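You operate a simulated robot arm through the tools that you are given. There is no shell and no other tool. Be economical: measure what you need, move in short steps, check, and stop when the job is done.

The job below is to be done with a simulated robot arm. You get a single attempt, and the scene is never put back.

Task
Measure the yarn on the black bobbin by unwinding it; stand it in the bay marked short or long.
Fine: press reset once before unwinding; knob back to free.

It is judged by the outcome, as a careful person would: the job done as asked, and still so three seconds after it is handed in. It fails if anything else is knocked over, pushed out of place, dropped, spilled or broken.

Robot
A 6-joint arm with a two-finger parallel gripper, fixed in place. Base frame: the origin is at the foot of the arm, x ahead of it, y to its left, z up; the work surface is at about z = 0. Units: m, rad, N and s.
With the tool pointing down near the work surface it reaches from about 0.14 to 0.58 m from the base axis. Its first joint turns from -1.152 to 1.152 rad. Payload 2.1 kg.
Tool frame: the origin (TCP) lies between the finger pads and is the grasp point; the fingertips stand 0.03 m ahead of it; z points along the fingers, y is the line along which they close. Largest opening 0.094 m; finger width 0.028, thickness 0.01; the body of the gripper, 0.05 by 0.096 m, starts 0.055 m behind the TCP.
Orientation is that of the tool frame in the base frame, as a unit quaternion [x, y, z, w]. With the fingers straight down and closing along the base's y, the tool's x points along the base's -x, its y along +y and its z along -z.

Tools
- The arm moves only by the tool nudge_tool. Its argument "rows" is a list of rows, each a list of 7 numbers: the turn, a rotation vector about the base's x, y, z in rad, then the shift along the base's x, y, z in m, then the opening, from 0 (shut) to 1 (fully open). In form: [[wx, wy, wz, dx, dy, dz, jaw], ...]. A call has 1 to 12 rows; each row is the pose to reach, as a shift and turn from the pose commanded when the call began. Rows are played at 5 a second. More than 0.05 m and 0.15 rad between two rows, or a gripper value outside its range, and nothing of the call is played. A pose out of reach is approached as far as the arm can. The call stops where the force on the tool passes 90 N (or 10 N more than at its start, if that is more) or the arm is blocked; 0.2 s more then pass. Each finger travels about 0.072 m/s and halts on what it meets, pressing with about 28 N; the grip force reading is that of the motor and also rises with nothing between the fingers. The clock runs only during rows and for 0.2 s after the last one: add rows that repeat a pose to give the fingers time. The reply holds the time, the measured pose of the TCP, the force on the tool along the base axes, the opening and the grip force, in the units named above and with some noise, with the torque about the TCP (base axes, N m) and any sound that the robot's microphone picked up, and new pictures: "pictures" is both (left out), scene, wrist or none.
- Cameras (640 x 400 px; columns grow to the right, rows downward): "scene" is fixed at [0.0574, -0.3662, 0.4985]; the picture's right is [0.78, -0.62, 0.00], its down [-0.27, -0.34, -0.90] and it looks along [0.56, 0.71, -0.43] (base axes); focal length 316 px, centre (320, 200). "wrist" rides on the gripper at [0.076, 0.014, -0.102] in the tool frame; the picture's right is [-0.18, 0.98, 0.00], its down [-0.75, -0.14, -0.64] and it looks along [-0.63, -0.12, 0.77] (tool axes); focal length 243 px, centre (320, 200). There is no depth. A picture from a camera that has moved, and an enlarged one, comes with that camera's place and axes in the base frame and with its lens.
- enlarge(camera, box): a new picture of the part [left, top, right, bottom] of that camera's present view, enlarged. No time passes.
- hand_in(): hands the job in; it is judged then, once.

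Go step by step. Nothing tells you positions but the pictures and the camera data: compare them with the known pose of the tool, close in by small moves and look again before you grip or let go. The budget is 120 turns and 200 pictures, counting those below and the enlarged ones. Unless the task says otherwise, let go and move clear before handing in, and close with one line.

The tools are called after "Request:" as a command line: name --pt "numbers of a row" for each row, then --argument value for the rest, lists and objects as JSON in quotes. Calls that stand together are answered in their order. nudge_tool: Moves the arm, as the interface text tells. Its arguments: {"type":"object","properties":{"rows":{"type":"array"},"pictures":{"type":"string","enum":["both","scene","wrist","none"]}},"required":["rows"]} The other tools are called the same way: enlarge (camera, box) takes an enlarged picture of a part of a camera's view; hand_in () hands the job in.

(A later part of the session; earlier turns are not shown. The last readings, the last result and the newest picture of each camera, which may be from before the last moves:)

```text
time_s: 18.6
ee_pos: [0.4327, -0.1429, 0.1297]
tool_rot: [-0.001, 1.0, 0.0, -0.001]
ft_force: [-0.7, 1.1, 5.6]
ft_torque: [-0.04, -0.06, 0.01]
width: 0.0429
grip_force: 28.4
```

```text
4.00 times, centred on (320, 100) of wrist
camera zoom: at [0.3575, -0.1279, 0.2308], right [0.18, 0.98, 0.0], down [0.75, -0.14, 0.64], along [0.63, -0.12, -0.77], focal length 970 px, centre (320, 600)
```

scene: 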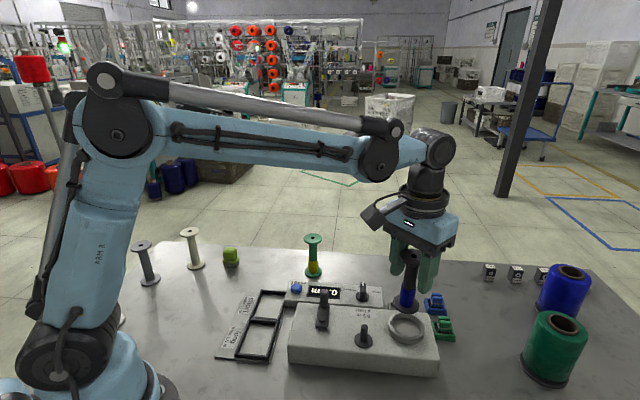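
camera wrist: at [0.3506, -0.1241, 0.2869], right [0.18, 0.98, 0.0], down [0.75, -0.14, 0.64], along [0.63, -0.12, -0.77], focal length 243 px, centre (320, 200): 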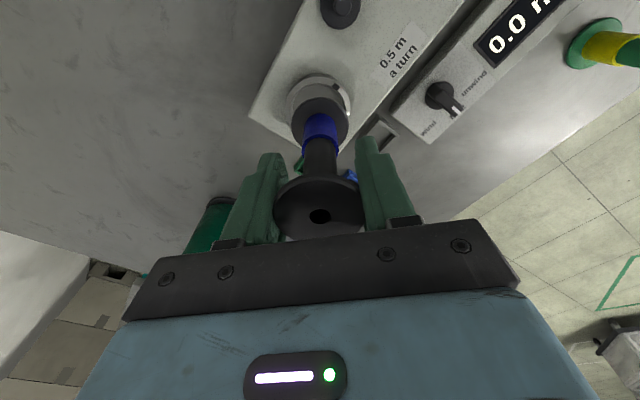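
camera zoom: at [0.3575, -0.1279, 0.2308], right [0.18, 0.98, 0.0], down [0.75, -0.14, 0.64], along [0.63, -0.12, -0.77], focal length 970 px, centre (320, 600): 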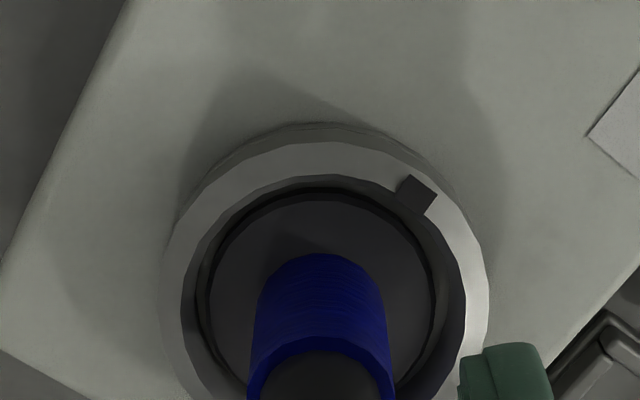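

It sits in the cup with light floor contact. I'll open and rise clear.

Request:
nudge_tool --pt "0 0 0 0 0 0.001 0.6" --pt "0 0 0 0 0 0.001 0.9" --pt "0 0 0 0 0 0.001 0.9" --pt "0 0 0 0 0 0.04 0.9" --pt "0 0 0 0 0 0.08 0.9" --pt "0 0 0 0 0 0.11 0.9"

Request:
enlarge --camera "scene" --box '[260, 240, 460, 365]'

```text
time_s: 20.0
ee_pos: [0.4359, -0.1426, 0.2429]
tool_rot: [0.0, 1.0, 0.0, 0.0]
ft_force: [0.4, -0.1, -0.1]
ft_torque: [0.03, 0.03, -0.02]
width: 0.0846
grip_force: 0.0
camera wrist: at [0.3596, -0.1278, 0.3436], right [0.18, 0.98, 0.0], down [0.75, -0.14, 0.64], along [0.63, -0.12, -0.77], focal length 243 px, centre (320, 200)
```

scene: 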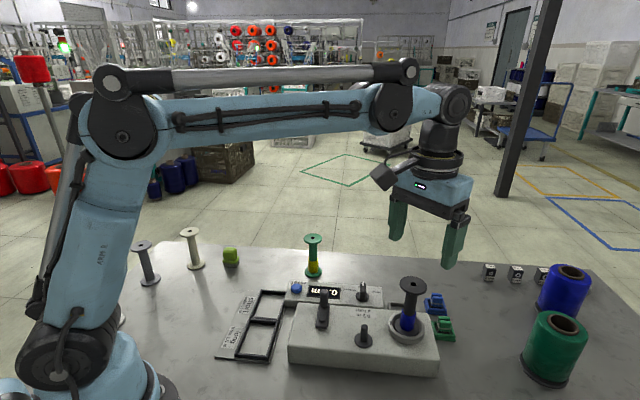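
wrist: 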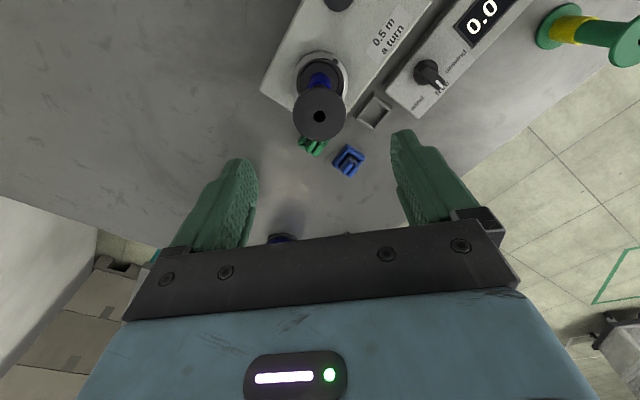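

```text
3.20 times, centred on (360, 302) of scene
camera zoom: at [0.0574, -0.3662, 0.4985], right [0.78, -0.62, 0.0], down [-0.27, -0.34, -0.9], along [0.56, 0.71, -0.43], focal length 1013 px, centre (192, -128)
```

zoom: 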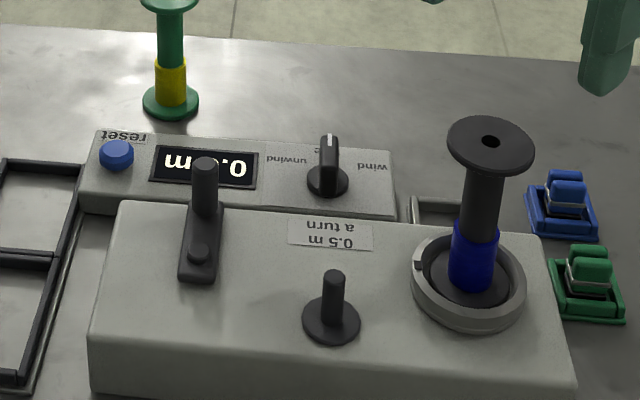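

The bobbin stands freely in the cup. Next I'll move over the knob at about (0.4475, -0.016) and turn the tool 45° so the fingers close across the knob bar.

Request:
nudge_tool --pt "0 0 0.13 0.002 0.02 0 0.6" --pt "0 0 0.26 0.004 0.045 0 0.5" --pt "0 0 0.39 0.006 0.07 0 0.5" --pt "0 0 0.52 0.008 0.095 -0.02 0.5" --pt "0 0 0.65 0.01 0.12 -0.05 0.5" --pt "0 0 0.785 0.012 0.127 -0.08 0.5" --pt "0 0 0.785 0.012 0.127 -0.11 0.5" --pt "0 0 0.785 0.012 0.127 -0.11 0.5"

Request:
enlarge --camera "scene" --box '[310, 240, 410, 310]'

Request:
enlarge --camera "wrist" --box '[260, 80, 380, 200]'

```text
time_s: 21.8
ee_pos: [0.4414, -0.016, 0.1315]
tool_rot: [-0.382, 0.924, -0.001, 0.0]
ft_force: [0.3, 0.1, 0.8]
ft_torque: [0.03, 0.01, 0.01]
width: 0.047
grip_force: 0.1
camera wrist: at [0.3784, -0.0595, 0.2331], right [-0.56, 0.83, 0.0], down [0.63, 0.43, 0.64], along [0.53, 0.36, -0.77], focal length 243 px, centre (320, 200)
```

scene: 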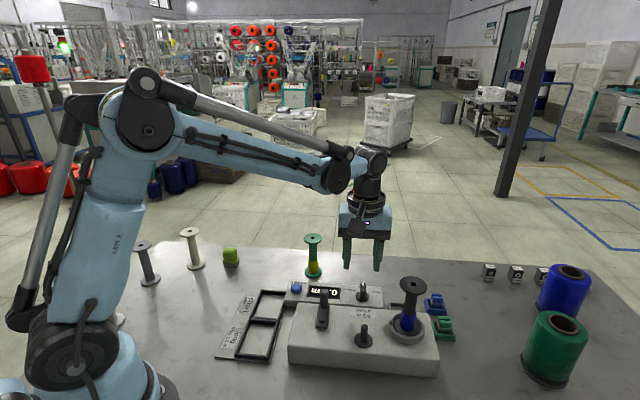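
wrist: 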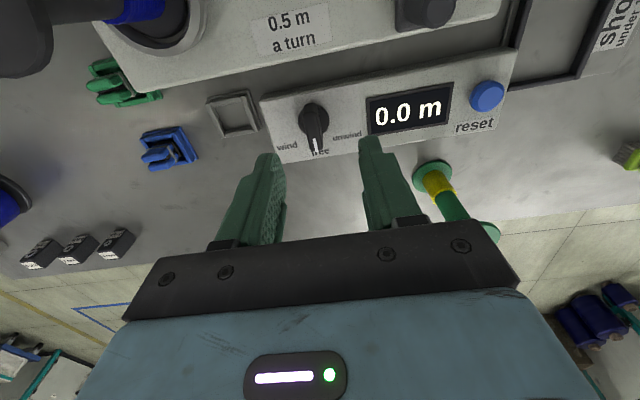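

```text
5.71 times, centred on (360, 275) of scene
camera zoom: at [0.0574, -0.3662, 0.4985], right [0.78, -0.62, 0.0], down [-0.27, -0.34, -0.9], along [0.56, 0.71, -0.43], focal length 1809 px, centre (91, -229)
```

zoom: 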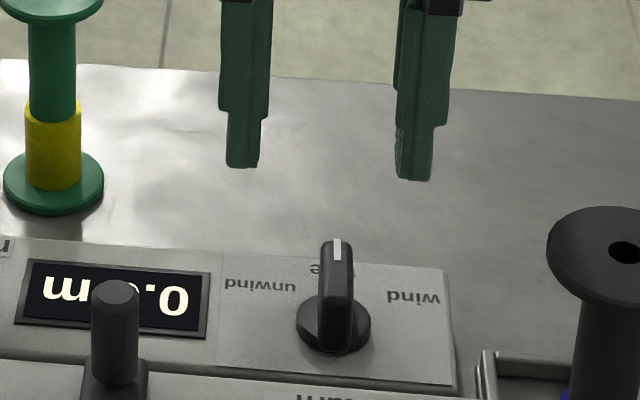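

```text
3.33 times, centred on (320, 140) of wrist
camera zoom: at [0.3784, -0.0595, 0.2331], right [-0.56, 0.83, 0.0], down [0.63, 0.43, 0.64], along [0.53, 0.36, -0.77], focal length 809 px, centre (320, 400)
```

zoom: 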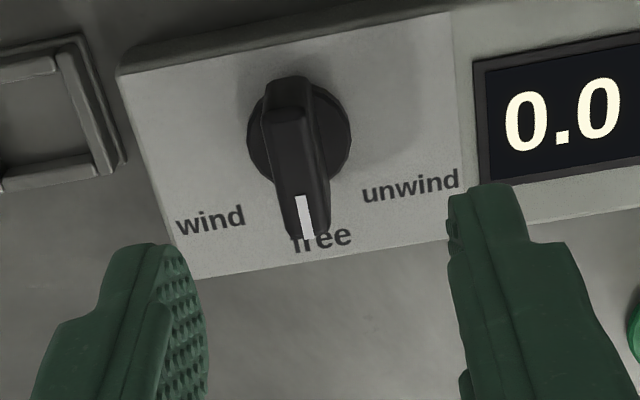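

The knob is at about (0.4455, -0.0185). I'll descend partway with a small shift and look again.

Request:
nudge_tool --pt "0 0 0 0.001 -0.003 -0.02 0.5" --pt "0 0 0 0.001 -0.003 -0.036 0.5" --pt "0 0 0 0.001 -0.003 -0.036 0.5" --pictures "none"

Request:
enlarge --camera "scene" --box '[310, 240, 410, 310]'

Request:
enlarge --camera "wrist" --box '[240, 60, 400, 200]'

```text
time_s: 22.6
ee_pos: [0.4443, -0.0194, 0.0937]
tool_rot: [-0.383, 0.924, 0.001, 0.0]
ft_force: [0.7, -1.1, -0.2]
ft_torque: [-0.02, 0.01, 0.02]
width: 0.0469
grip_force: 0.1
```

```text
5.71 times, centred on (360, 275) of scene
camera zoom: at [0.0574, -0.3662, 0.4985], right [0.78, -0.62, 0.0], down [-0.27, -0.34, -0.9], along [0.56, 0.71, -0.43], focal length 1809 px, centre (91, -229)
```

zoom: 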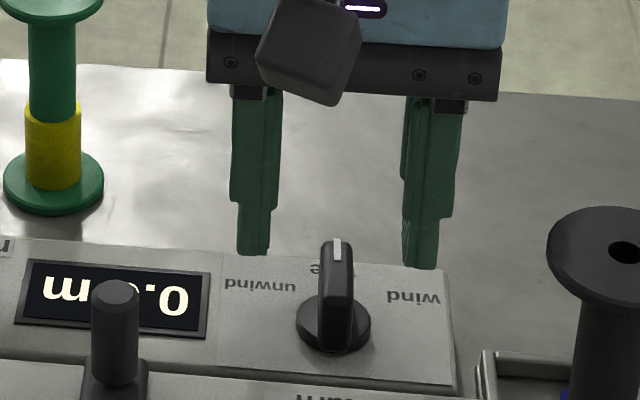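

```text
2.86 times, centred on (320, 130) of wrist
camera zoom: at [0.3816, -0.0633, 0.1953], right [-0.56, 0.83, 0.0], down [0.63, 0.43, 0.64], along [0.53, 0.36, -0.77], focal length 693 px, centre (320, 400)
```

zoom: 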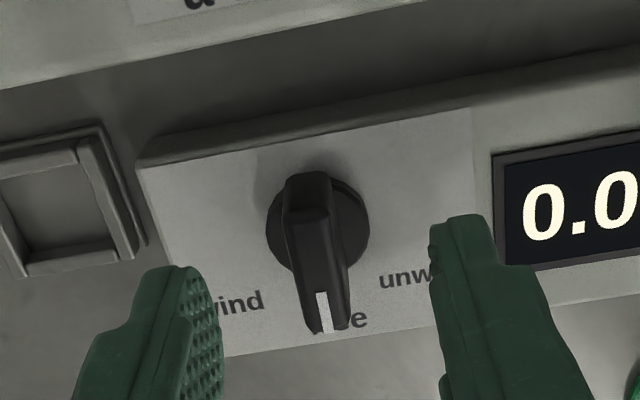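

Aligned over the knob. I'll descend until the fingertips are beside the bar.

Request:
nudge_tool --pt "0 0 0 0.001 -0.001 -0.012 0.5" --pt "0 0 0 0.001 -0.001 -0.02 0.5" --pt "0 0 0 0.001 -0.001 -0.024 0.5" --pt "0 0 0 0.001 -0.001 -0.024 0.5" --pictures "none"

Request:
enlarge --camera "scene" --box '[310, 240, 410, 310]'

Request:
enlarge --camera "wrist" --box '[240, 60, 400, 200]'

```text
time_s: 23.6
ee_pos: [0.4454, -0.0197, 0.0701]
tool_rot: [-0.383, 0.924, 0.0, 0.001]
ft_force: [-0.4, -0.3, -0.5]
ft_torque: [-0.04, -0.01, -0.01]
width: 0.0472
grip_force: 0.0
```

```text
5.71 times, centred on (360, 275) of scene
camera zoom: at [0.0574, -0.3662, 0.4985], right [0.78, -0.62, 0.0], down [-0.27, -0.34, -0.9], along [0.56, 0.71, -0.43], focal length 1809 px, centre (91, -229)
```

zoom: 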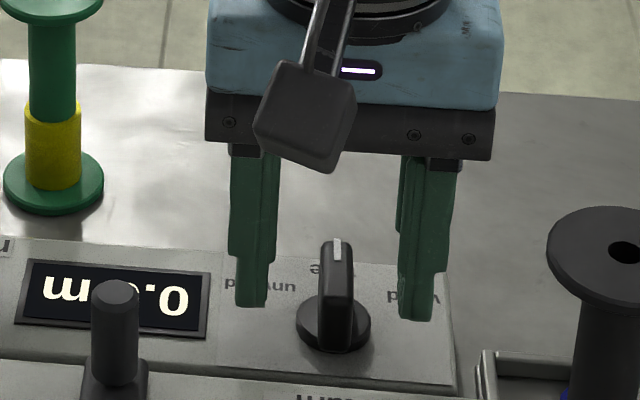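

```text
2.86 times, centred on (320, 130) of wrist
camera zoom: at [0.3821, -0.0631, 0.1712], right [-0.56, 0.83, 0.0], down [0.63, 0.43, 0.64], along [0.53, 0.36, -0.77], focal length 693 px, centre (320, 400)
```

zoom: 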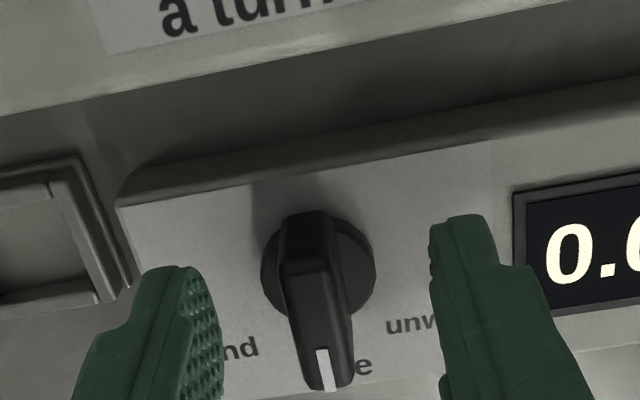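

The fingertips straddle the knob bar. I'll close and confirm the grip.

Request:
nudge_tool --pt "0 0 0 0 0 -0.002 0.2" --pt "0 0 0 0 0 -0.002 0" --pt "0 0 0 0 0 -0.002 0" --pt "0 0 0 0 0 -0.002 0" --pictures "none"

Request:
enlarge --camera "scene" --box '[310, 240, 410, 310]'

```text
time_s: 24.6
ee_pos: [0.4457, -0.0208, 0.068]
tool_rot: [-0.383, 0.924, -0.001, 0.002]
ft_force: [17.5, -9.8, -0.2]
ft_torque: [-0.2, -0.08, -0.12]
width: 0.012
grip_force: 44.8
```

```text
5.71 times, centred on (360, 275) of scene
camera zoom: at [0.0574, -0.3662, 0.4985], right [0.78, -0.62, 0.0], down [-0.27, -0.34, -0.9], along [0.56, 0.71, -0.43], focal length 1809 px, centre (91, -229)
```

zoom: 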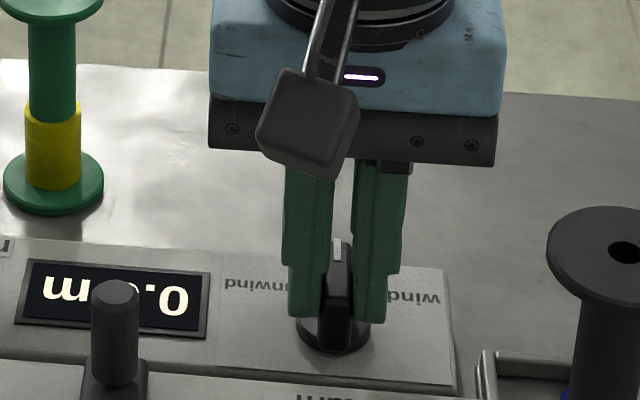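

Gripped (12 mm wide). I'll relieve the side load and turn counter-clockwise toward "unwind".

Request:
nudge_tool --pt "0 0 0.1 0.001 -0.0007 0 0" --pt "0 0 0.22 0.001 -0.0007 0 0" --pt "0 0 0.34 0.001 -0.0007 0 0" --pt "0 0 0.46 0.001 -0.0007 0 0" --pt "0 0 0.58 0.001 -0.0007 0 0" --pt "0 0 0.7 0.001 -0.0007 0 0" --pt "0 0 0.8 0.001 -0.0007 0 0" --pt "0 0 0.8 0.001 -0.0007 0 0" --pictures "wrist"

Request:
enlarge --camera "scene" --box '[310, 240, 410, 310]'

```text
time_s: 26.4
ee_pos: [0.4497, -0.0225, 0.0687]
tool_rot: [0.712, -0.703, 0.008, -0.004]
ft_force: [46.9, -24.0, -17.1]
ft_torque: [-0.36, -0.66, -0.9]
width: 0.0118
grip_force: 44.6
camera wrist: at [0.436, -0.0981, 0.1693], right [-0.99, 0.17, -0.02], down [0.12, 0.76, 0.64], along [0.12, 0.63, -0.77], focal length 243 px, centre (320, 200)
```

wrist: 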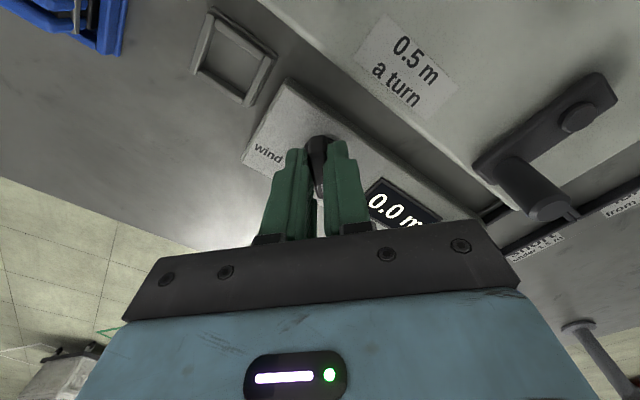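

```text
5.71 times, centred on (360, 275) of scene
camera zoom: at [0.0575, -0.3662, 0.4985], right [0.78, -0.62, 0.0], down [-0.27, -0.34, -0.9], along [0.56, 0.71, -0.43], focal length 1809 px, centre (91, -229)
```

zoom: 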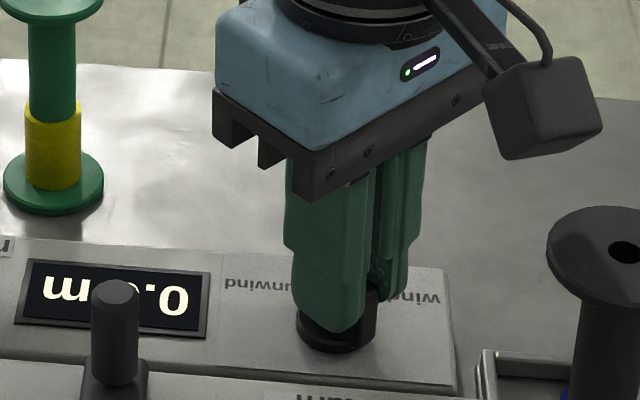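

The knob bar has turned about 45°, though with noticeable load. I'll release and rise to see where it points.

Request:
nudge_tool --pt "0 0 0 -0.001 0.001 0 0.2" --pt "0 0 0 -0.002 0.001 0 0.5" --pt "0 0 0 -0.002 0.001 0.02 0.5" --pt "0 0 0 -0.002 0.001 0.06 0.5" --pt "0 0 0 -0.002 0.001 0.09 0.5" --pictures "wrist"

Request:
enlarge --camera "scene" --box '[310, 240, 410, 310]'

Request:
enlarge --camera "wrist" --box '[240, 60, 400, 200]'

```text
time_s: 27.6
ee_pos: [0.445, -0.0183, 0.1568]
tool_rot: [0.712, -0.702, 0.0, 0.0]
ft_force: [-0.4, -0.7, 0.3]
ft_torque: [0.0, 0.01, -0.02]
width: 0.0474
grip_force: 0.1
camera wrist: at [0.4335, -0.0955, 0.2596], right [-0.99, 0.17, 0.0], down [0.13, 0.76, 0.64], along [0.11, 0.63, -0.77], focal length 243 px, centre (320, 200)
```

wrist: 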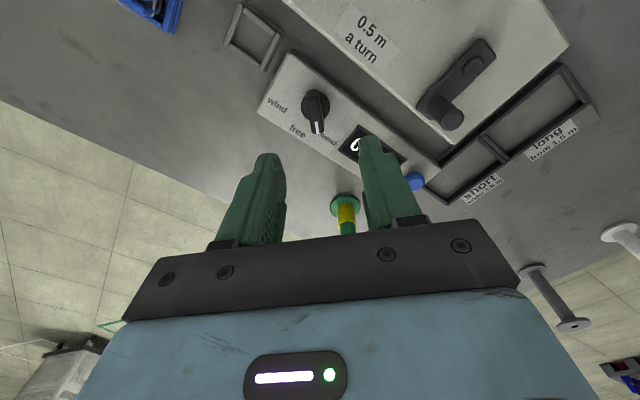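

```text
5.71 times, centred on (360, 275) of scene
camera zoom: at [0.0574, -0.3662, 0.4985], right [0.78, -0.62, 0.0], down [-0.27, -0.34, -0.9], along [0.56, 0.71, -0.43], focal length 1809 px, centre (91, -229)
```

zoom: 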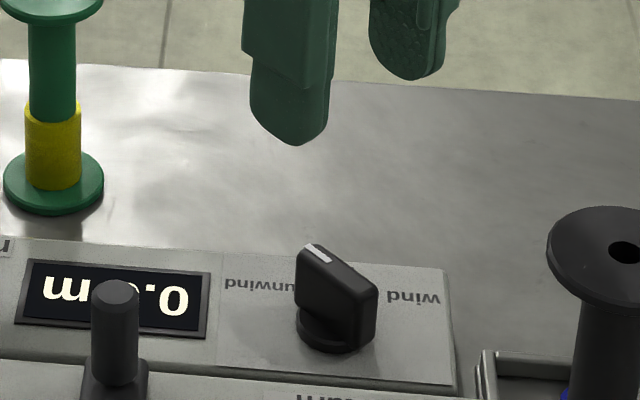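

```text
2.86 times, centred on (320, 130) of wrist
camera zoom: at [0.4335, -0.0955, 0.2596], right [-0.99, 0.17, 0.0], down [0.13, 0.76, 0.64], along [0.11, 0.63, -0.77], focal length 693 px, centre (320, 400)
```

zoom: 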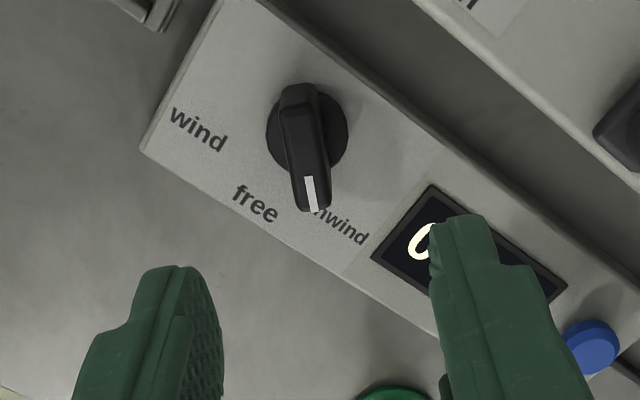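

The pointer is about 43° past free, while the "unwind" label lies about 55° past it. I'll regrip, better centred at about (0.450, -0.0215), and turn a bit more while watching the torque.

Request:
nudge_tool --pt "0 0 0 0.0045 -0.003 -0.03 0.5" --pt "0 0 0 0.0045 -0.003 -0.07 0.5" --pt "0 0 0 0.0045 -0.003 -0.089 0.5" --pt "0 0 0 0.0045 -0.003 -0.089 0.2" --pt "0 0 0 0.0045 -0.003 -0.089 0" --pt "0 0 0 0.0045 -0.003 -0.089 0" --pt "0 0 0 0.0045 -0.003 -0.089 0" --pictures "none"

```text
time_s: 29.2
ee_pos: [0.45, -0.0218, 0.0693]
tool_rot: [0.712, -0.702, -0.001, 0.0]
ft_force: [6.4, 1.5, -12.5]
ft_torque: [-0.23, 0.09, -0.67]
width: 0.0117
grip_force: 44.8
```

The grip is well centred now. I'll turn a further 0.1 rad, then 0.2.

Request:
nudge_tool --pt "0 0 0.05 0 0 0 0" --pt "0 0 0.1 0 0 0 0" --pictures "none"

```text
time_s: 29.8
ee_pos: [0.4502, -0.0226, 0.0683]
tool_rot: [0.746, -0.666, 0.002, -0.001]
ft_force: [17.6, -0.1, -8.6]
ft_torque: [0.25, 0.1, -1.33]
width: 0.0136
grip_force: 44.9
```

Torque climbs while the bar stays put, so this is the end stop and the knob is at unwind. I'll back off, release and rise.

Request:
nudge_tool --pt "0 0 -0.1 0 0 0 0" --pt "0 0 -0.12 0 0 0 0.2" --pt "0 0 -0.12 0 0 0 0.5" --pt "0 0 -0.12 0 0 0.03 0.5" --pt "0 0 -0.12 0 0 0.08 0.5" --pt "0 0 -0.12 0 0 0.12 0.5" --pictures "none"

Request:
enlarge --camera "scene" --box '[280, 240, 440, 340]'

Request:
enlarge --camera "wrist" --box '[240, 0, 600, 220]'

```text
time_s: 31.2
ee_pos: [0.4505, -0.0213, 0.1925]
tool_rot: [-0.705, 0.709, -0.001, -0.001]
ft_force: [0.0, -0.2, -0.1]
ft_torque: [0.0, 0.0, 0.02]
width: 0.047
grip_force: 0.0
```

```text
4.00 times, centred on (360, 290) of scene
camera zoom: at [0.0574, -0.3662, 0.4985], right [0.78, -0.62, 0.0], down [-0.27, -0.34, -0.9], along [0.56, 0.71, -0.43], focal length 1266 px, centre (160, -160)
```

zoom: 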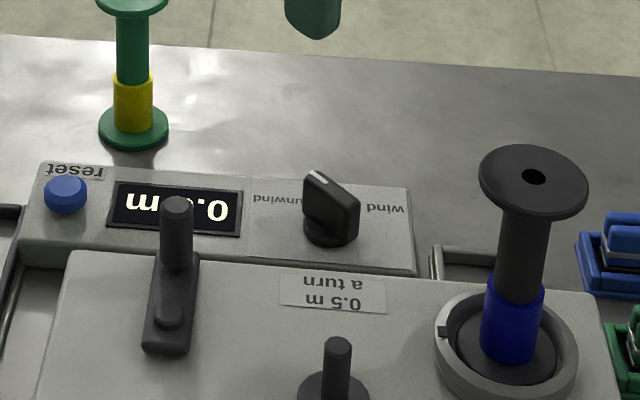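

```text
1.78 times, centred on (420, 110) of wrist
camera zoom: at [0.4366, -0.098, 0.294], right [-0.98, 0.19, 0.0], down [0.15, 0.75, 0.64], along [0.12, 0.63, -0.77], focal length 431 px, centre (142, 360)
```

zoom: 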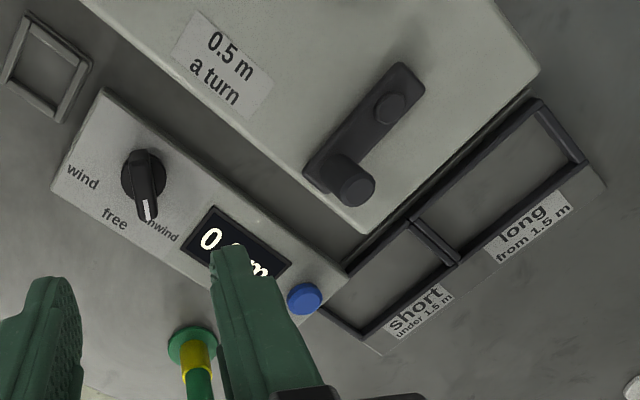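

The knob is set to unwind. Next I'll move above the crank handle at about (0.3505, -0.012) and turn the tool back to about 45°.

Request:
nudge_tool --pt "0 0 -0.13 -0.02 0.002 0 0.5" --pt "0 0 -0.26 -0.04 0.004 0 0.5" --pt "0 0 -0.39 -0.06 0.006 -0.01 0.45" --pt "0 0 -0.52 -0.08 0.008 -0.02 0.4" --pt "0 0 -0.65 -0.1 0.0095 -0.04 0.4" --pt "0 0 -0.78 -0.1 0.0095 -0.055 0.4" --pt "0 0 -0.78 -0.1 0.0095 -0.055 0.4" --pictures "none"

Request:
enlarge --camera "scene" --box '[280, 230, 380, 340]'

Request:
enlarge --camera "wrist" --box '[220, 40, 420, 220]'

```text
time_s: 32.8
ee_pos: [0.3499, -0.0131, 0.1318]
tool_rot: [-0.382, 0.924, -0.001, 0.001]
ft_force: [1.8, 1.1, 0.0]
ft_torque: [-0.03, -0.01, -0.01]
width: 0.0376
grip_force: 0.0
```

```text
3.64 times, centred on (330, 285) of scene
camera zoom: at [0.0574, -0.3662, 0.4985], right [0.78, -0.62, 0.0], down [-0.27, -0.34, -0.9], along [0.56, 0.71, -0.43], focal length 1151 px, centre (284, -109)
```

zoom: 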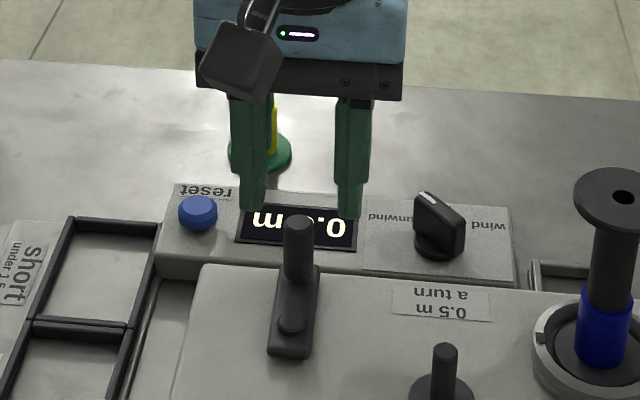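

```text
2.22 times, centred on (320, 130) of wrist
camera zoom: at [0.2867, -0.0566, 0.2339], right [-0.56, 0.83, 0.0], down [0.63, 0.43, 0.64], along [0.53, 0.36, -0.77], focal length 539 px, centre (320, 356)
```

zoom: 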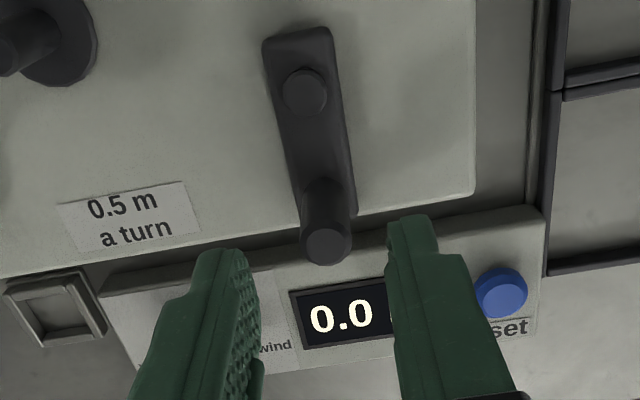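

The handle top is at about (0.3488, -0.012), centred between the fingers. I'll descend and grip it.

Request:
nudge_tool --pt "0 0 0 -0.001 0.0005 -0.015 0.4" --pt "0 0 0 -0.001 0.0005 -0.03 0.4" --pt "0 0 0 -0.001 0.0005 -0.033 0.2" --pt "0 0 0 -0.001 0.0005 -0.033 0" --pt "0 0 0 -0.001 0.0005 -0.033 0" --pt "0 0 0 -0.001 0.0005 -0.033 0" --pictures "none"

Request:
enlarge --camera "scene" --box '[280, 230, 380, 340]'

```text
time_s: 34.2
ee_pos: [0.3488, -0.0134, 0.0998]
tool_rot: [-0.382, 0.924, -0.001, 0.0]
ft_force: [0.7, 3.0, 9.7]
ft_torque: [-0.34, -0.23, -0.01]
width: 0.0151
grip_force: 44.5
```

```text
3.64 times, centred on (330, 285) of scene
camera zoom: at [0.0574, -0.3662, 0.4985], right [0.78, -0.62, 0.0], down [-0.27, -0.34, -0.9], along [0.56, 0.71, -0.43], focal length 1151 px, centre (284, -109)
```

zoom: 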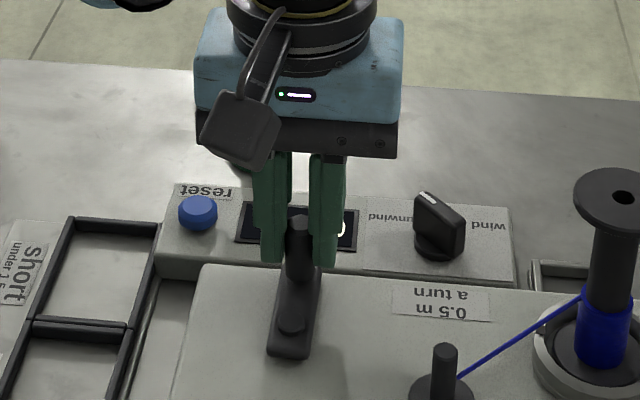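

A yarn line now runs from the bobbin to the guide pin, which confirms the setup. I'll try a 60° clockwise crank move to feel the force.

Request:
nudge_tool --pt "0 0 0 0.0055 -0.0071 0 0" --pt "0 0 0 0.0089 -0.0155 0 0" --pt "0 0 0 0.0101 -0.0244 0 0" --pt "0 0 0 0.0089 -0.0333 0 0"

Request:
enlarge --camera "scene" --box '[280, 230, 440, 340]'

```text
time_s: 35.2
ee_pos: [0.3572, -0.0457, 0.1026]
tool_rot: [-0.382, 0.924, 0.0, 0.0]
ft_force: [12.2, -2.0, -38.5]
ft_torque: [0.31, 0.06, -0.01]
width: 0.0152
grip_force: 45.1
camera wrist: at [0.2937, -0.0899, 0.2032], right [-0.56, 0.83, 0.0], down [0.63, 0.43, 0.64], along [0.53, 0.36, -0.77], focal length 243 px, centre (320, 200)
```

scene: 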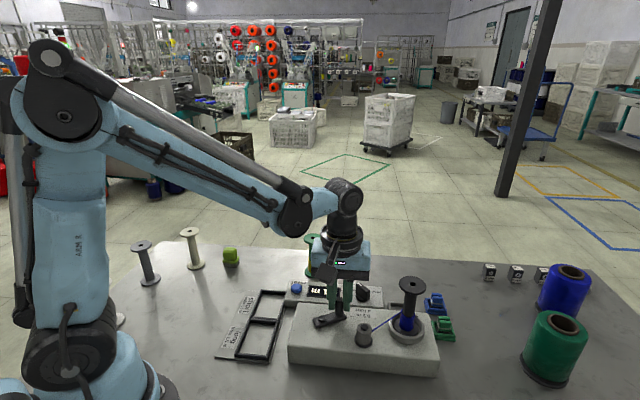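
wrist: 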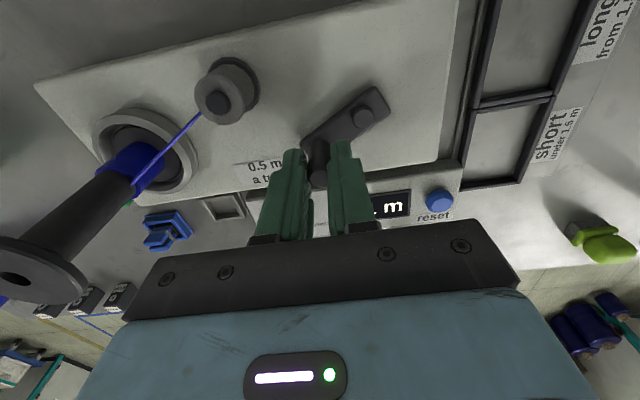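

```text
3.64 times, centred on (360, 285) of scene
camera zoom: at [0.0576, -0.3662, 0.4984], right [0.78, -0.62, 0.0], down [-0.27, -0.34, -0.9], along [0.56, 0.71, -0.43], focal length 1151 px, centre (174, -109)
```

zoom: 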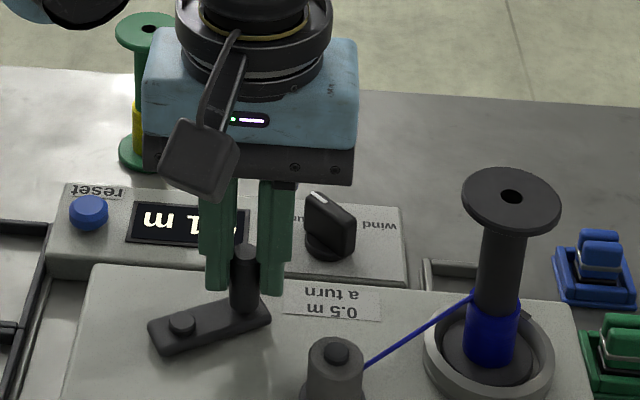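

The display advanced to 0.1 m, so clockwise works. I'll do the next half turn and check the forces.

Request:
nudge_tool --pt "0 0 0 -0.0089 -0.0155 0 0" --pt "0 0 0 -0.0244 -0.0244 0 0" --pt "0 0 0 -0.0422 -0.0244 0 0" --pt "0 0 0 -0.0577 -0.0155 0 0" --pt "0 0 0 -0.0666 0 0 0" --pt "0 0 0 -0.0666 0.0178 0 0"

Request:
enlarge --camera "scene" --box '[260, 230, 440, 340]'

```text
time_s: 36.6
ee_pos: [0.2909, -0.0296, 0.1036]
tool_rot: [-0.381, 0.924, 0.0, -0.001]
ft_force: [2.2, -0.9, -1.6]
ft_torque: [-0.71, 1.2, 0.01]
width: 0.0152
grip_force: 45.2
camera wrist: at [0.2278, -0.0726, 0.2047], right [-0.56, 0.83, 0.0], down [0.64, 0.43, 0.64], along [0.53, 0.36, -0.77], focal length 243 px, centre (320, 200)
```

scene: 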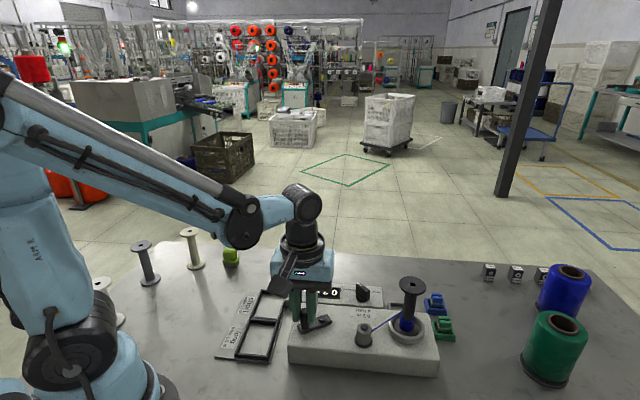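
wrist: 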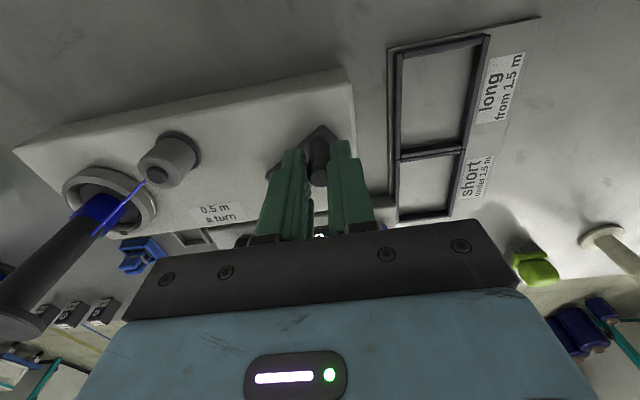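

```text
3.56 times, centred on (350, 285) of scene
camera zoom: at [0.0574, -0.3662, 0.4985], right [0.78, -0.62, 0.0], down [-0.27, -0.34, -0.9], along [0.56, 0.71, -0.43], focal length 1125 px, centre (213, -102)
```

zoom: 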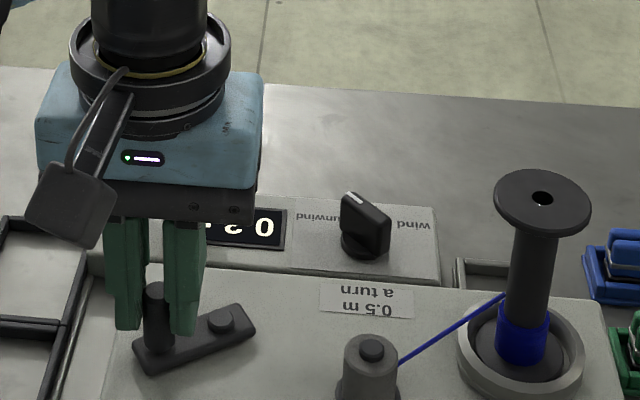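

It reads about 0.3 m and the crank follows smoothly. I'll do one full turn clockwise.

Request:
nudge_tool --pt "0 0 0 0.0089 0.0155 0 0" --pt "0 0 0 0.0244 0.0244 0 0" --pt "0 0 0 0.0422 0.0244 0 0" --pt "0 0 0 0.0577 0.0155 0 0" --pt "0 0 0 0.0666 0 0 0" --pt "0 0 0 0.0666 -0.0178 0 0" --pt "0 0 0 0.0577 -0.0333 0 0" --pt "0 0 0 0.0422 -0.0422 0 0" --pt "0 0 0 0.0244 -0.0422 0 0" --pt "0 0 0 0.0089 -0.0333 0 0" --pt "0 0 0 0 -0.0178 0 0" --pt "0 0 0 0 0 0 0" --pictures "none"

Request:
enlarge --camera "scene" --box '[260, 230, 440, 340]'

```text
time_s: 39.2
ee_pos: [0.2907, -0.0277, 0.1002]
tool_rot: [-0.383, 0.924, -0.001, 0.001]
ft_force: [15.0, -4.9, 20.3]
ft_torque: [-0.18, 0.56, -0.06]
width: 0.0153
grip_force: 44.5
```

```text
3.56 times, centred on (350, 285) of scene
camera zoom: at [0.0574, -0.3662, 0.4985], right [0.78, -0.62, 0.0], down [-0.27, -0.34, -0.9], along [0.56, 0.71, -0.43], focal length 1125 px, centre (213, -102)
```

zoom: 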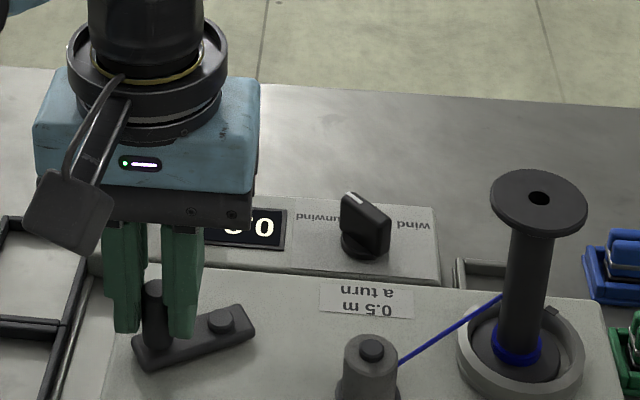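

The yarn on the bobbin is getting low. I'll continue a half turn.

Request:
nudge_tool --pt "0 0 0 0.0089 0.0155 0 0" --pt "0 0 0 0.0244 0.0244 0 0" --pt "0 0 0 0.0422 0.0244 0 0" --pt "0 0 0 0.0577 0.0155 0 0" --pt "0 0 0 0.0666 0 0 0" --pt "0 0 0 0.0666 -0.0178 0 0" --pictures "none"

Request:
enlarge --camera "scene" --box '[260, 230, 440, 340]'

Request:
enlarge --camera "wrist" --box '[60, 60, 460, 260]'

```text
time_s: 40.6
ee_pos: [0.3564, -0.0453, 0.1011]
tool_rot: [-0.382, 0.924, 0.003, -0.002]
ft_force: [-24.3, 6.9, 0.3]
ft_torque: [-0.24, 0.14, 0.07]
width: 0.015
grip_force: 45.0
```

```text
3.56 times, centred on (350, 285) of scene
camera zoom: at [0.0574, -0.3661, 0.4985], right [0.78, -0.62, 0.0], down [-0.27, -0.34, -0.9], along [0.56, 0.71, -0.43], focal length 1125 px, centre (213, -102)
```

zoom: 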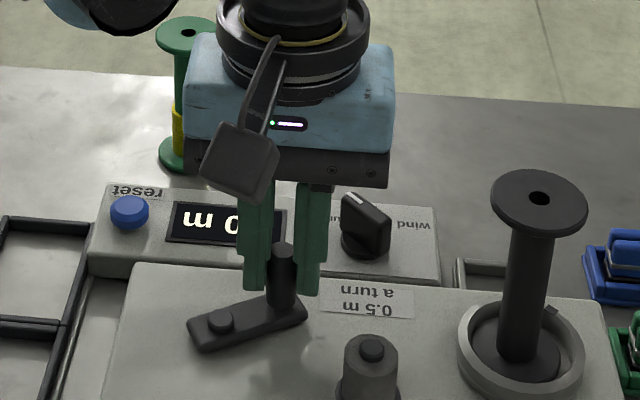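

```text
1.60 times, centred on (260, 160) of wrist
camera zoom: at [0.2945, -0.0902, 0.2024], right [-0.57, 0.82, 0.01], down [0.64, 0.43, 0.64], along [0.52, 0.37, -0.77], focal length 388 px, centre (416, 264)
```

zoom: 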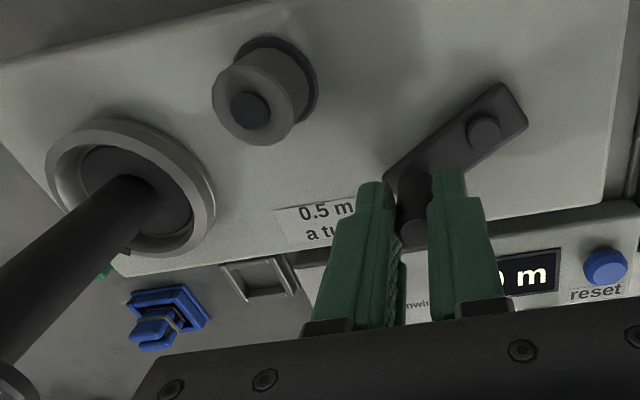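

The bobbin is empty and the line has gone. I'll release the handle and rise to read the display.

Request:
nudge_tool --pt "0 0 0 0 0 0 0.2" --pt "0 0 0 0 0 0 0.4" --pt "0 0 0 0 0 0 0.4" --pt "0 0 0 0 0 0.04 0.4" --pt "0 0 0 0 0 0.08 0.4" --pt "0 0 0 0.02 0 0.11 0.4" --pt "0 0 0 0.04 0.01 0.11 0.4" --pictures "none"

Request:
enlarge --camera "scene" --box '[260, 230, 440, 340]'

Request:
enlarge --camera "wrist" --box '[160, 0, 560, 220]'

```text
time_s: 42.2
ee_pos: [0.4009, -0.0345, 0.2113]
tool_rot: [-0.381, 0.924, -0.001, 0.0]
ft_force: [0.5, 0.4, 0.7]
ft_torque: [0.0, 0.03, -0.04]
width: 0.0377
grip_force: 0.0
```

```text
3.56 times, centred on (350, 285) of scene
camera zoom: at [0.0574, -0.3662, 0.4985], right [0.78, -0.62, 0.0], down [-0.27, -0.34, -0.9], along [0.56, 0.71, -0.43], focal length 1125 px, centre (213, -102)
```

zoom: 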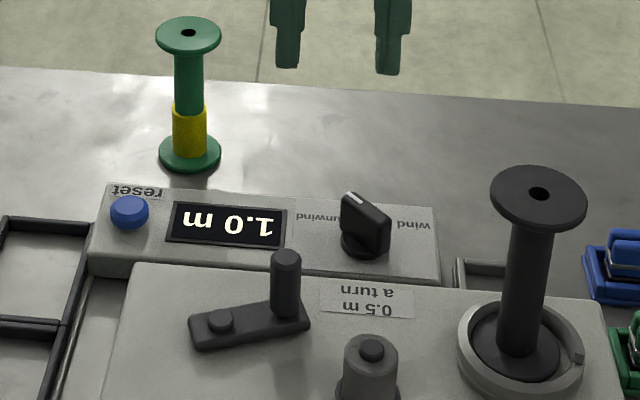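

```text
1.60 times, centred on (360, 110) of wrist
camera zoom: at [0.3367, -0.0788, 0.312], right [-0.56, 0.83, 0.0], down [0.63, 0.43, 0.64], along [0.53, 0.36, -0.77], focal length 388 px, centre (256, 344)
```

zoom: 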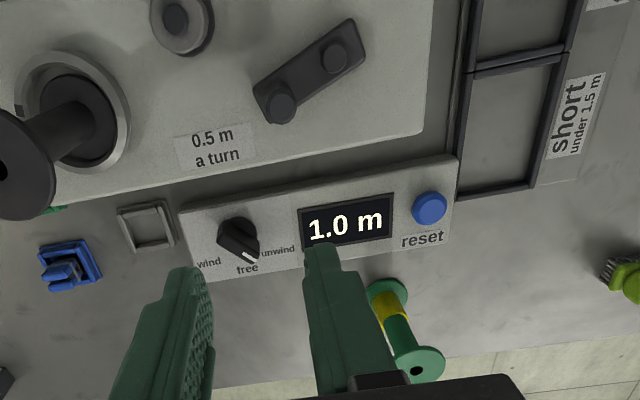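

It reads 1.0 m, so the bay is "short". Now the knob: I'll go above it, turned to match the bar.

Request:
nudge_tool --pt "0 0 0.13 0.012 0.003 0 0.5" --pt "0 0 0.26 0.025 0.006 0 0.5" --pt "0 0 0.39 0.037 0.01 -0.02 0.5" --pt "0 0 0.52 0.049 0.013 -0.04 0.5" --pt "0 0 0.65 0.049 0.013 -0.07 0.5" --pt "0 0 0.765 0.049 0.013 -0.09 0.5" --pt "0 0 0.765 0.049 0.013 -0.11 0.5" --pt "0 0 0.765 0.049 0.013 -0.11 0.5" --pictures "none"

Request:
enlarge --camera "wrist" --box '[240, 60, 400, 200]'

Request:
enlarge --camera "scene" --box '[310, 240, 410, 310]'

```text
time_s: 44.0
ee_pos: [0.448, -0.0236, 0.0993]
tool_rot: [-0.7, 0.715, 0.0, -0.001]
ft_force: [0.3, -0.2, 0.1]
ft_torque: [-0.01, -0.02, -0.03]
width: 0.047
grip_force: 0.0
```

```text
2.86 times, centred on (320, 130) of wrist
camera zoom: at [0.433, -0.0996, 0.2013], right [-0.98, 0.2, 0.0], down [0.16, 0.75, 0.64], along [0.13, 0.63, -0.77], focal length 693 px, centre (320, 400)
```

zoom: 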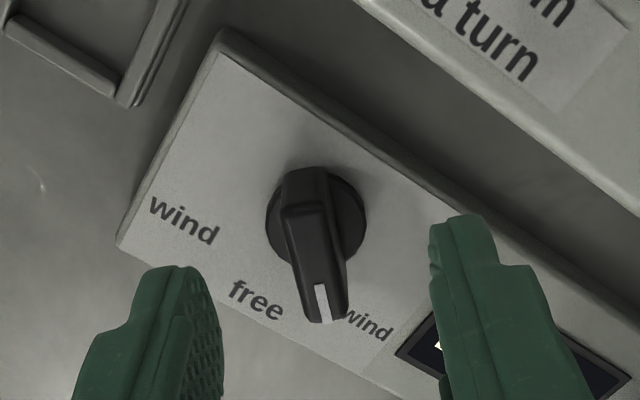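

```text
5.71 times, centred on (360, 275) of scene
camera zoom: at [0.0574, -0.3662, 0.4985], right [0.78, -0.62, 0.0], down [-0.27, -0.34, -0.9], along [0.56, 0.71, -0.43], focal length 1809 px, centre (91, -229)
```

zoom: 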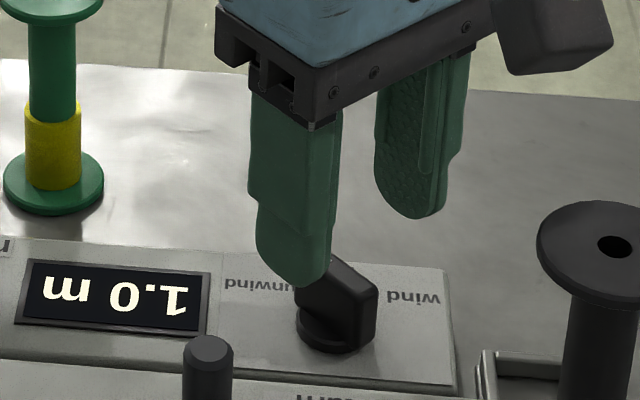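

Aligned over the knob. I'll descend and grip.

Request:
nudge_tool --pt "0 0 0 0.002 0.001 -0.015 0.5" --pt "0 0 0 0.002 0.001 -0.03 0.5" --pt "0 0 0 0.002 0.001 -0.03 0.2" --pt "0 0 0 0.002 0.001 -0.03 0" --pt "0 0 0 0.002 0.001 -0.03 0" --pt "0 0 0 0.002 0.001 -0.03 0" --pictures "none"

```text
time_s: 45.4
ee_pos: [0.451, -0.0222, 0.071]
tool_rot: [-0.7, 0.714, -0.001, 0.001]
ft_force: [7.4, 0.1, -9.9]
ft_torque: [-0.29, -0.14, -0.02]
width: 0.0116
grip_force: 45.2
```

Clean grip. I'll turn clockwise 0.765 rad back to free.

Request:
nudge_tool --pt "0 0 -0.12 0 0 0 0" --pt "0 0 -0.24 0 0 0 0" --pt "0 0 -0.36 0 0 0 0" --pt "0 0 -0.48 0 0 0 0" --pt "0 0 -0.6 0 0 0 0" --pt "0 0 -0.7 0 0 0 0" --pt "0 0 -0.77 0 0 0 0" --pt "0 0 -0.77 0 0 0 0" --pictures "none"

Request:
enlarge --camera "scene" --box '[310, 240, 410, 310]'

```text
time_s: 47.2
ee_pos: [0.4471, -0.0206, 0.0709]
tool_rot: [-0.38, 0.925, 0.004, -0.003]
ft_force: [-32.0, 16.2, -13.6]
ft_torque: [0.97, -0.2, 0.2]
width: 0.0117
grip_force: 44.7
```

```text
5.71 times, centred on (360, 275) of scene
camera zoom: at [0.0575, -0.3662, 0.4985], right [0.78, -0.62, 0.0], down [-0.27, -0.34, -0.9], along [0.56, 0.71, -0.43], focal length 1809 px, centre (91, -229)
```

zoom: 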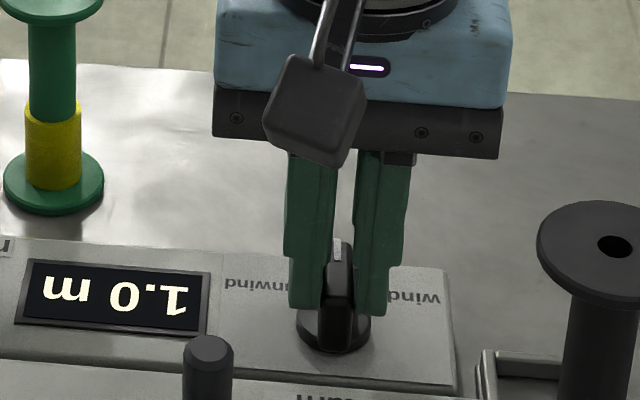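

The knob appears back at free. I'll ease the side load, release and rise to verify.

Request:
nudge_tool --pt "0 0 0 -0.002 0.001 0 0" --pt "0 0 0 -0.002 0.001 0 0.2" --pt "0 0 0 -0.002 0.001 0 0.5" --pt "0 0 0 -0.002 0.001 0.03 0.5" --pt "0 0 0 -0.002 0.001 0.08 0.6" --pt "0 0 0 -0.002 0.001 0.13 0.8" --pt "0 0 0 -0.002 0.001 0.17 0.9" --pictures "none"

Request:
enlarge --camera "wrist" --box '[180, 0, 640, 240]'

Request:
enlarge --camera "scene" --box '[310, 240, 410, 310]'

```text
time_s: 48.8
ee_pos: [0.447, -0.0184, 0.2432]
tool_rot: [-0.379, 0.925, 0.0, 0.0]
ft_force: [-0.1, 0.1, 0.7]
ft_torque: [0.01, 0.01, 0.0]
width: 0.0846
grip_force: 0.1
```

```text
1.39 times, centred on (410, 120) of wrist
camera zoom: at [0.3838, -0.0618, 0.3452], right [-0.56, 0.83, 0.0], down [0.64, 0.43, 0.64], along [0.53, 0.36, -0.77], focal length 338 px, centre (195, 311)
```

zoom: 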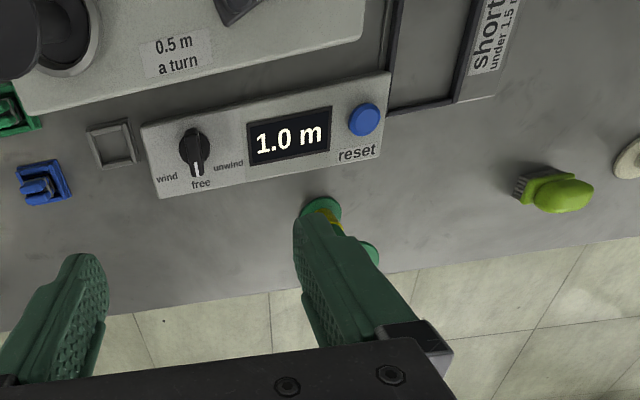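

```text
5.71 times, centred on (360, 275) of scene
camera zoom: at [0.0574, -0.3662, 0.4985], right [0.78, -0.62, 0.0], down [-0.27, -0.34, -0.9], along [0.56, 0.71, -0.43], focal length 1809 px, centre (91, -229)
```

zoom: 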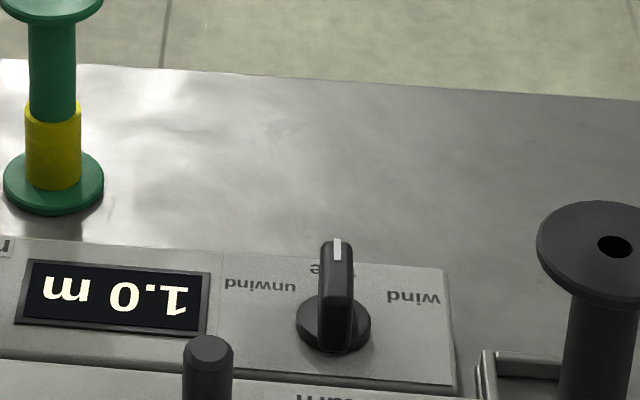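

The knob is at free. I'll return above the empty bobbin at about (0.429, -0.139), turning the tool straight.

Request:
nudge_tool --pt "0 0 -0.13 -0.004 -0.02 0 0.9" --pt "0 0 -0.26 -0.008 -0.045 0 1" --pt "0 0 -0.39 -0.012 -0.07 0 1" --pt "0 0 -0.52 -0.016 -0.095 0 1" --pt "0 0 -0.65 -0.018 -0.12 0 1" --pt "0 0 -0.777 -0.018 -0.12 0 1" --pt "0 0 -0.777 -0.018 -0.12 -0.02 1" --pictures "wrist"

Request:
enlarge --camera "scene" --box '[360, 200, 460, 350]'

```text
time_s: 50.4
ee_pos: [0.4276, -0.1397, 0.2207]
tool_rot: [0.0, 1.0, 0.001, -0.001]
ft_force: [0.4, 0.2, 0.8]
ft_torque: [0.03, 0.04, -0.02]
width: 0.0939
grip_force: 0.0
camera wrist: at [0.3521, -0.1259, 0.3218], right [0.18, 0.98, 0.0], down [0.75, -0.14, 0.64], along [0.63, -0.12, -0.77], focal length 243 px, centre (320, 200)
```

wrist: 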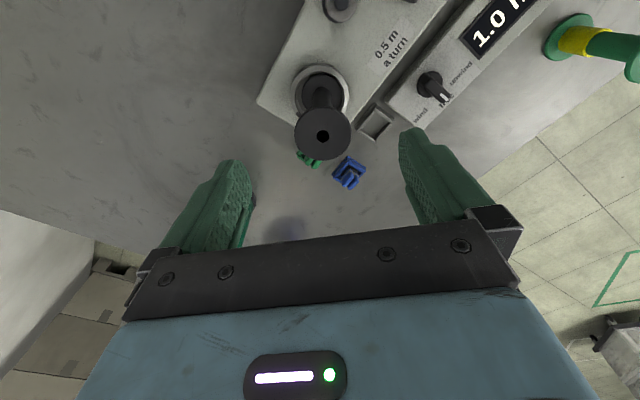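

```text
2.67 times, centred on (410, 275) of scene
camera zoom: at [0.0574, -0.3662, 0.4985], right [0.78, -0.62, 0.0], down [-0.27, -0.34, -0.9], along [0.56, 0.71, -0.43], focal length 844 px, centre (80, 0)
```

zoom: 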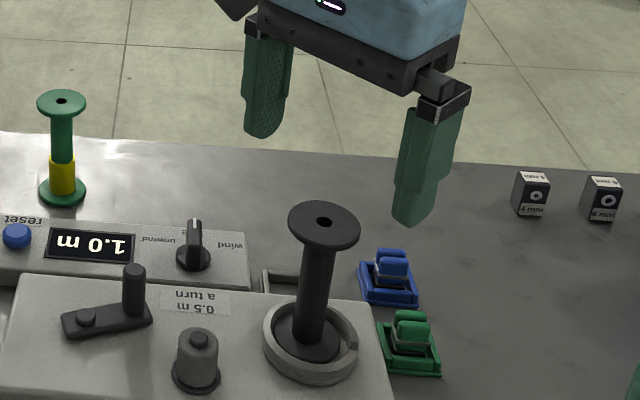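

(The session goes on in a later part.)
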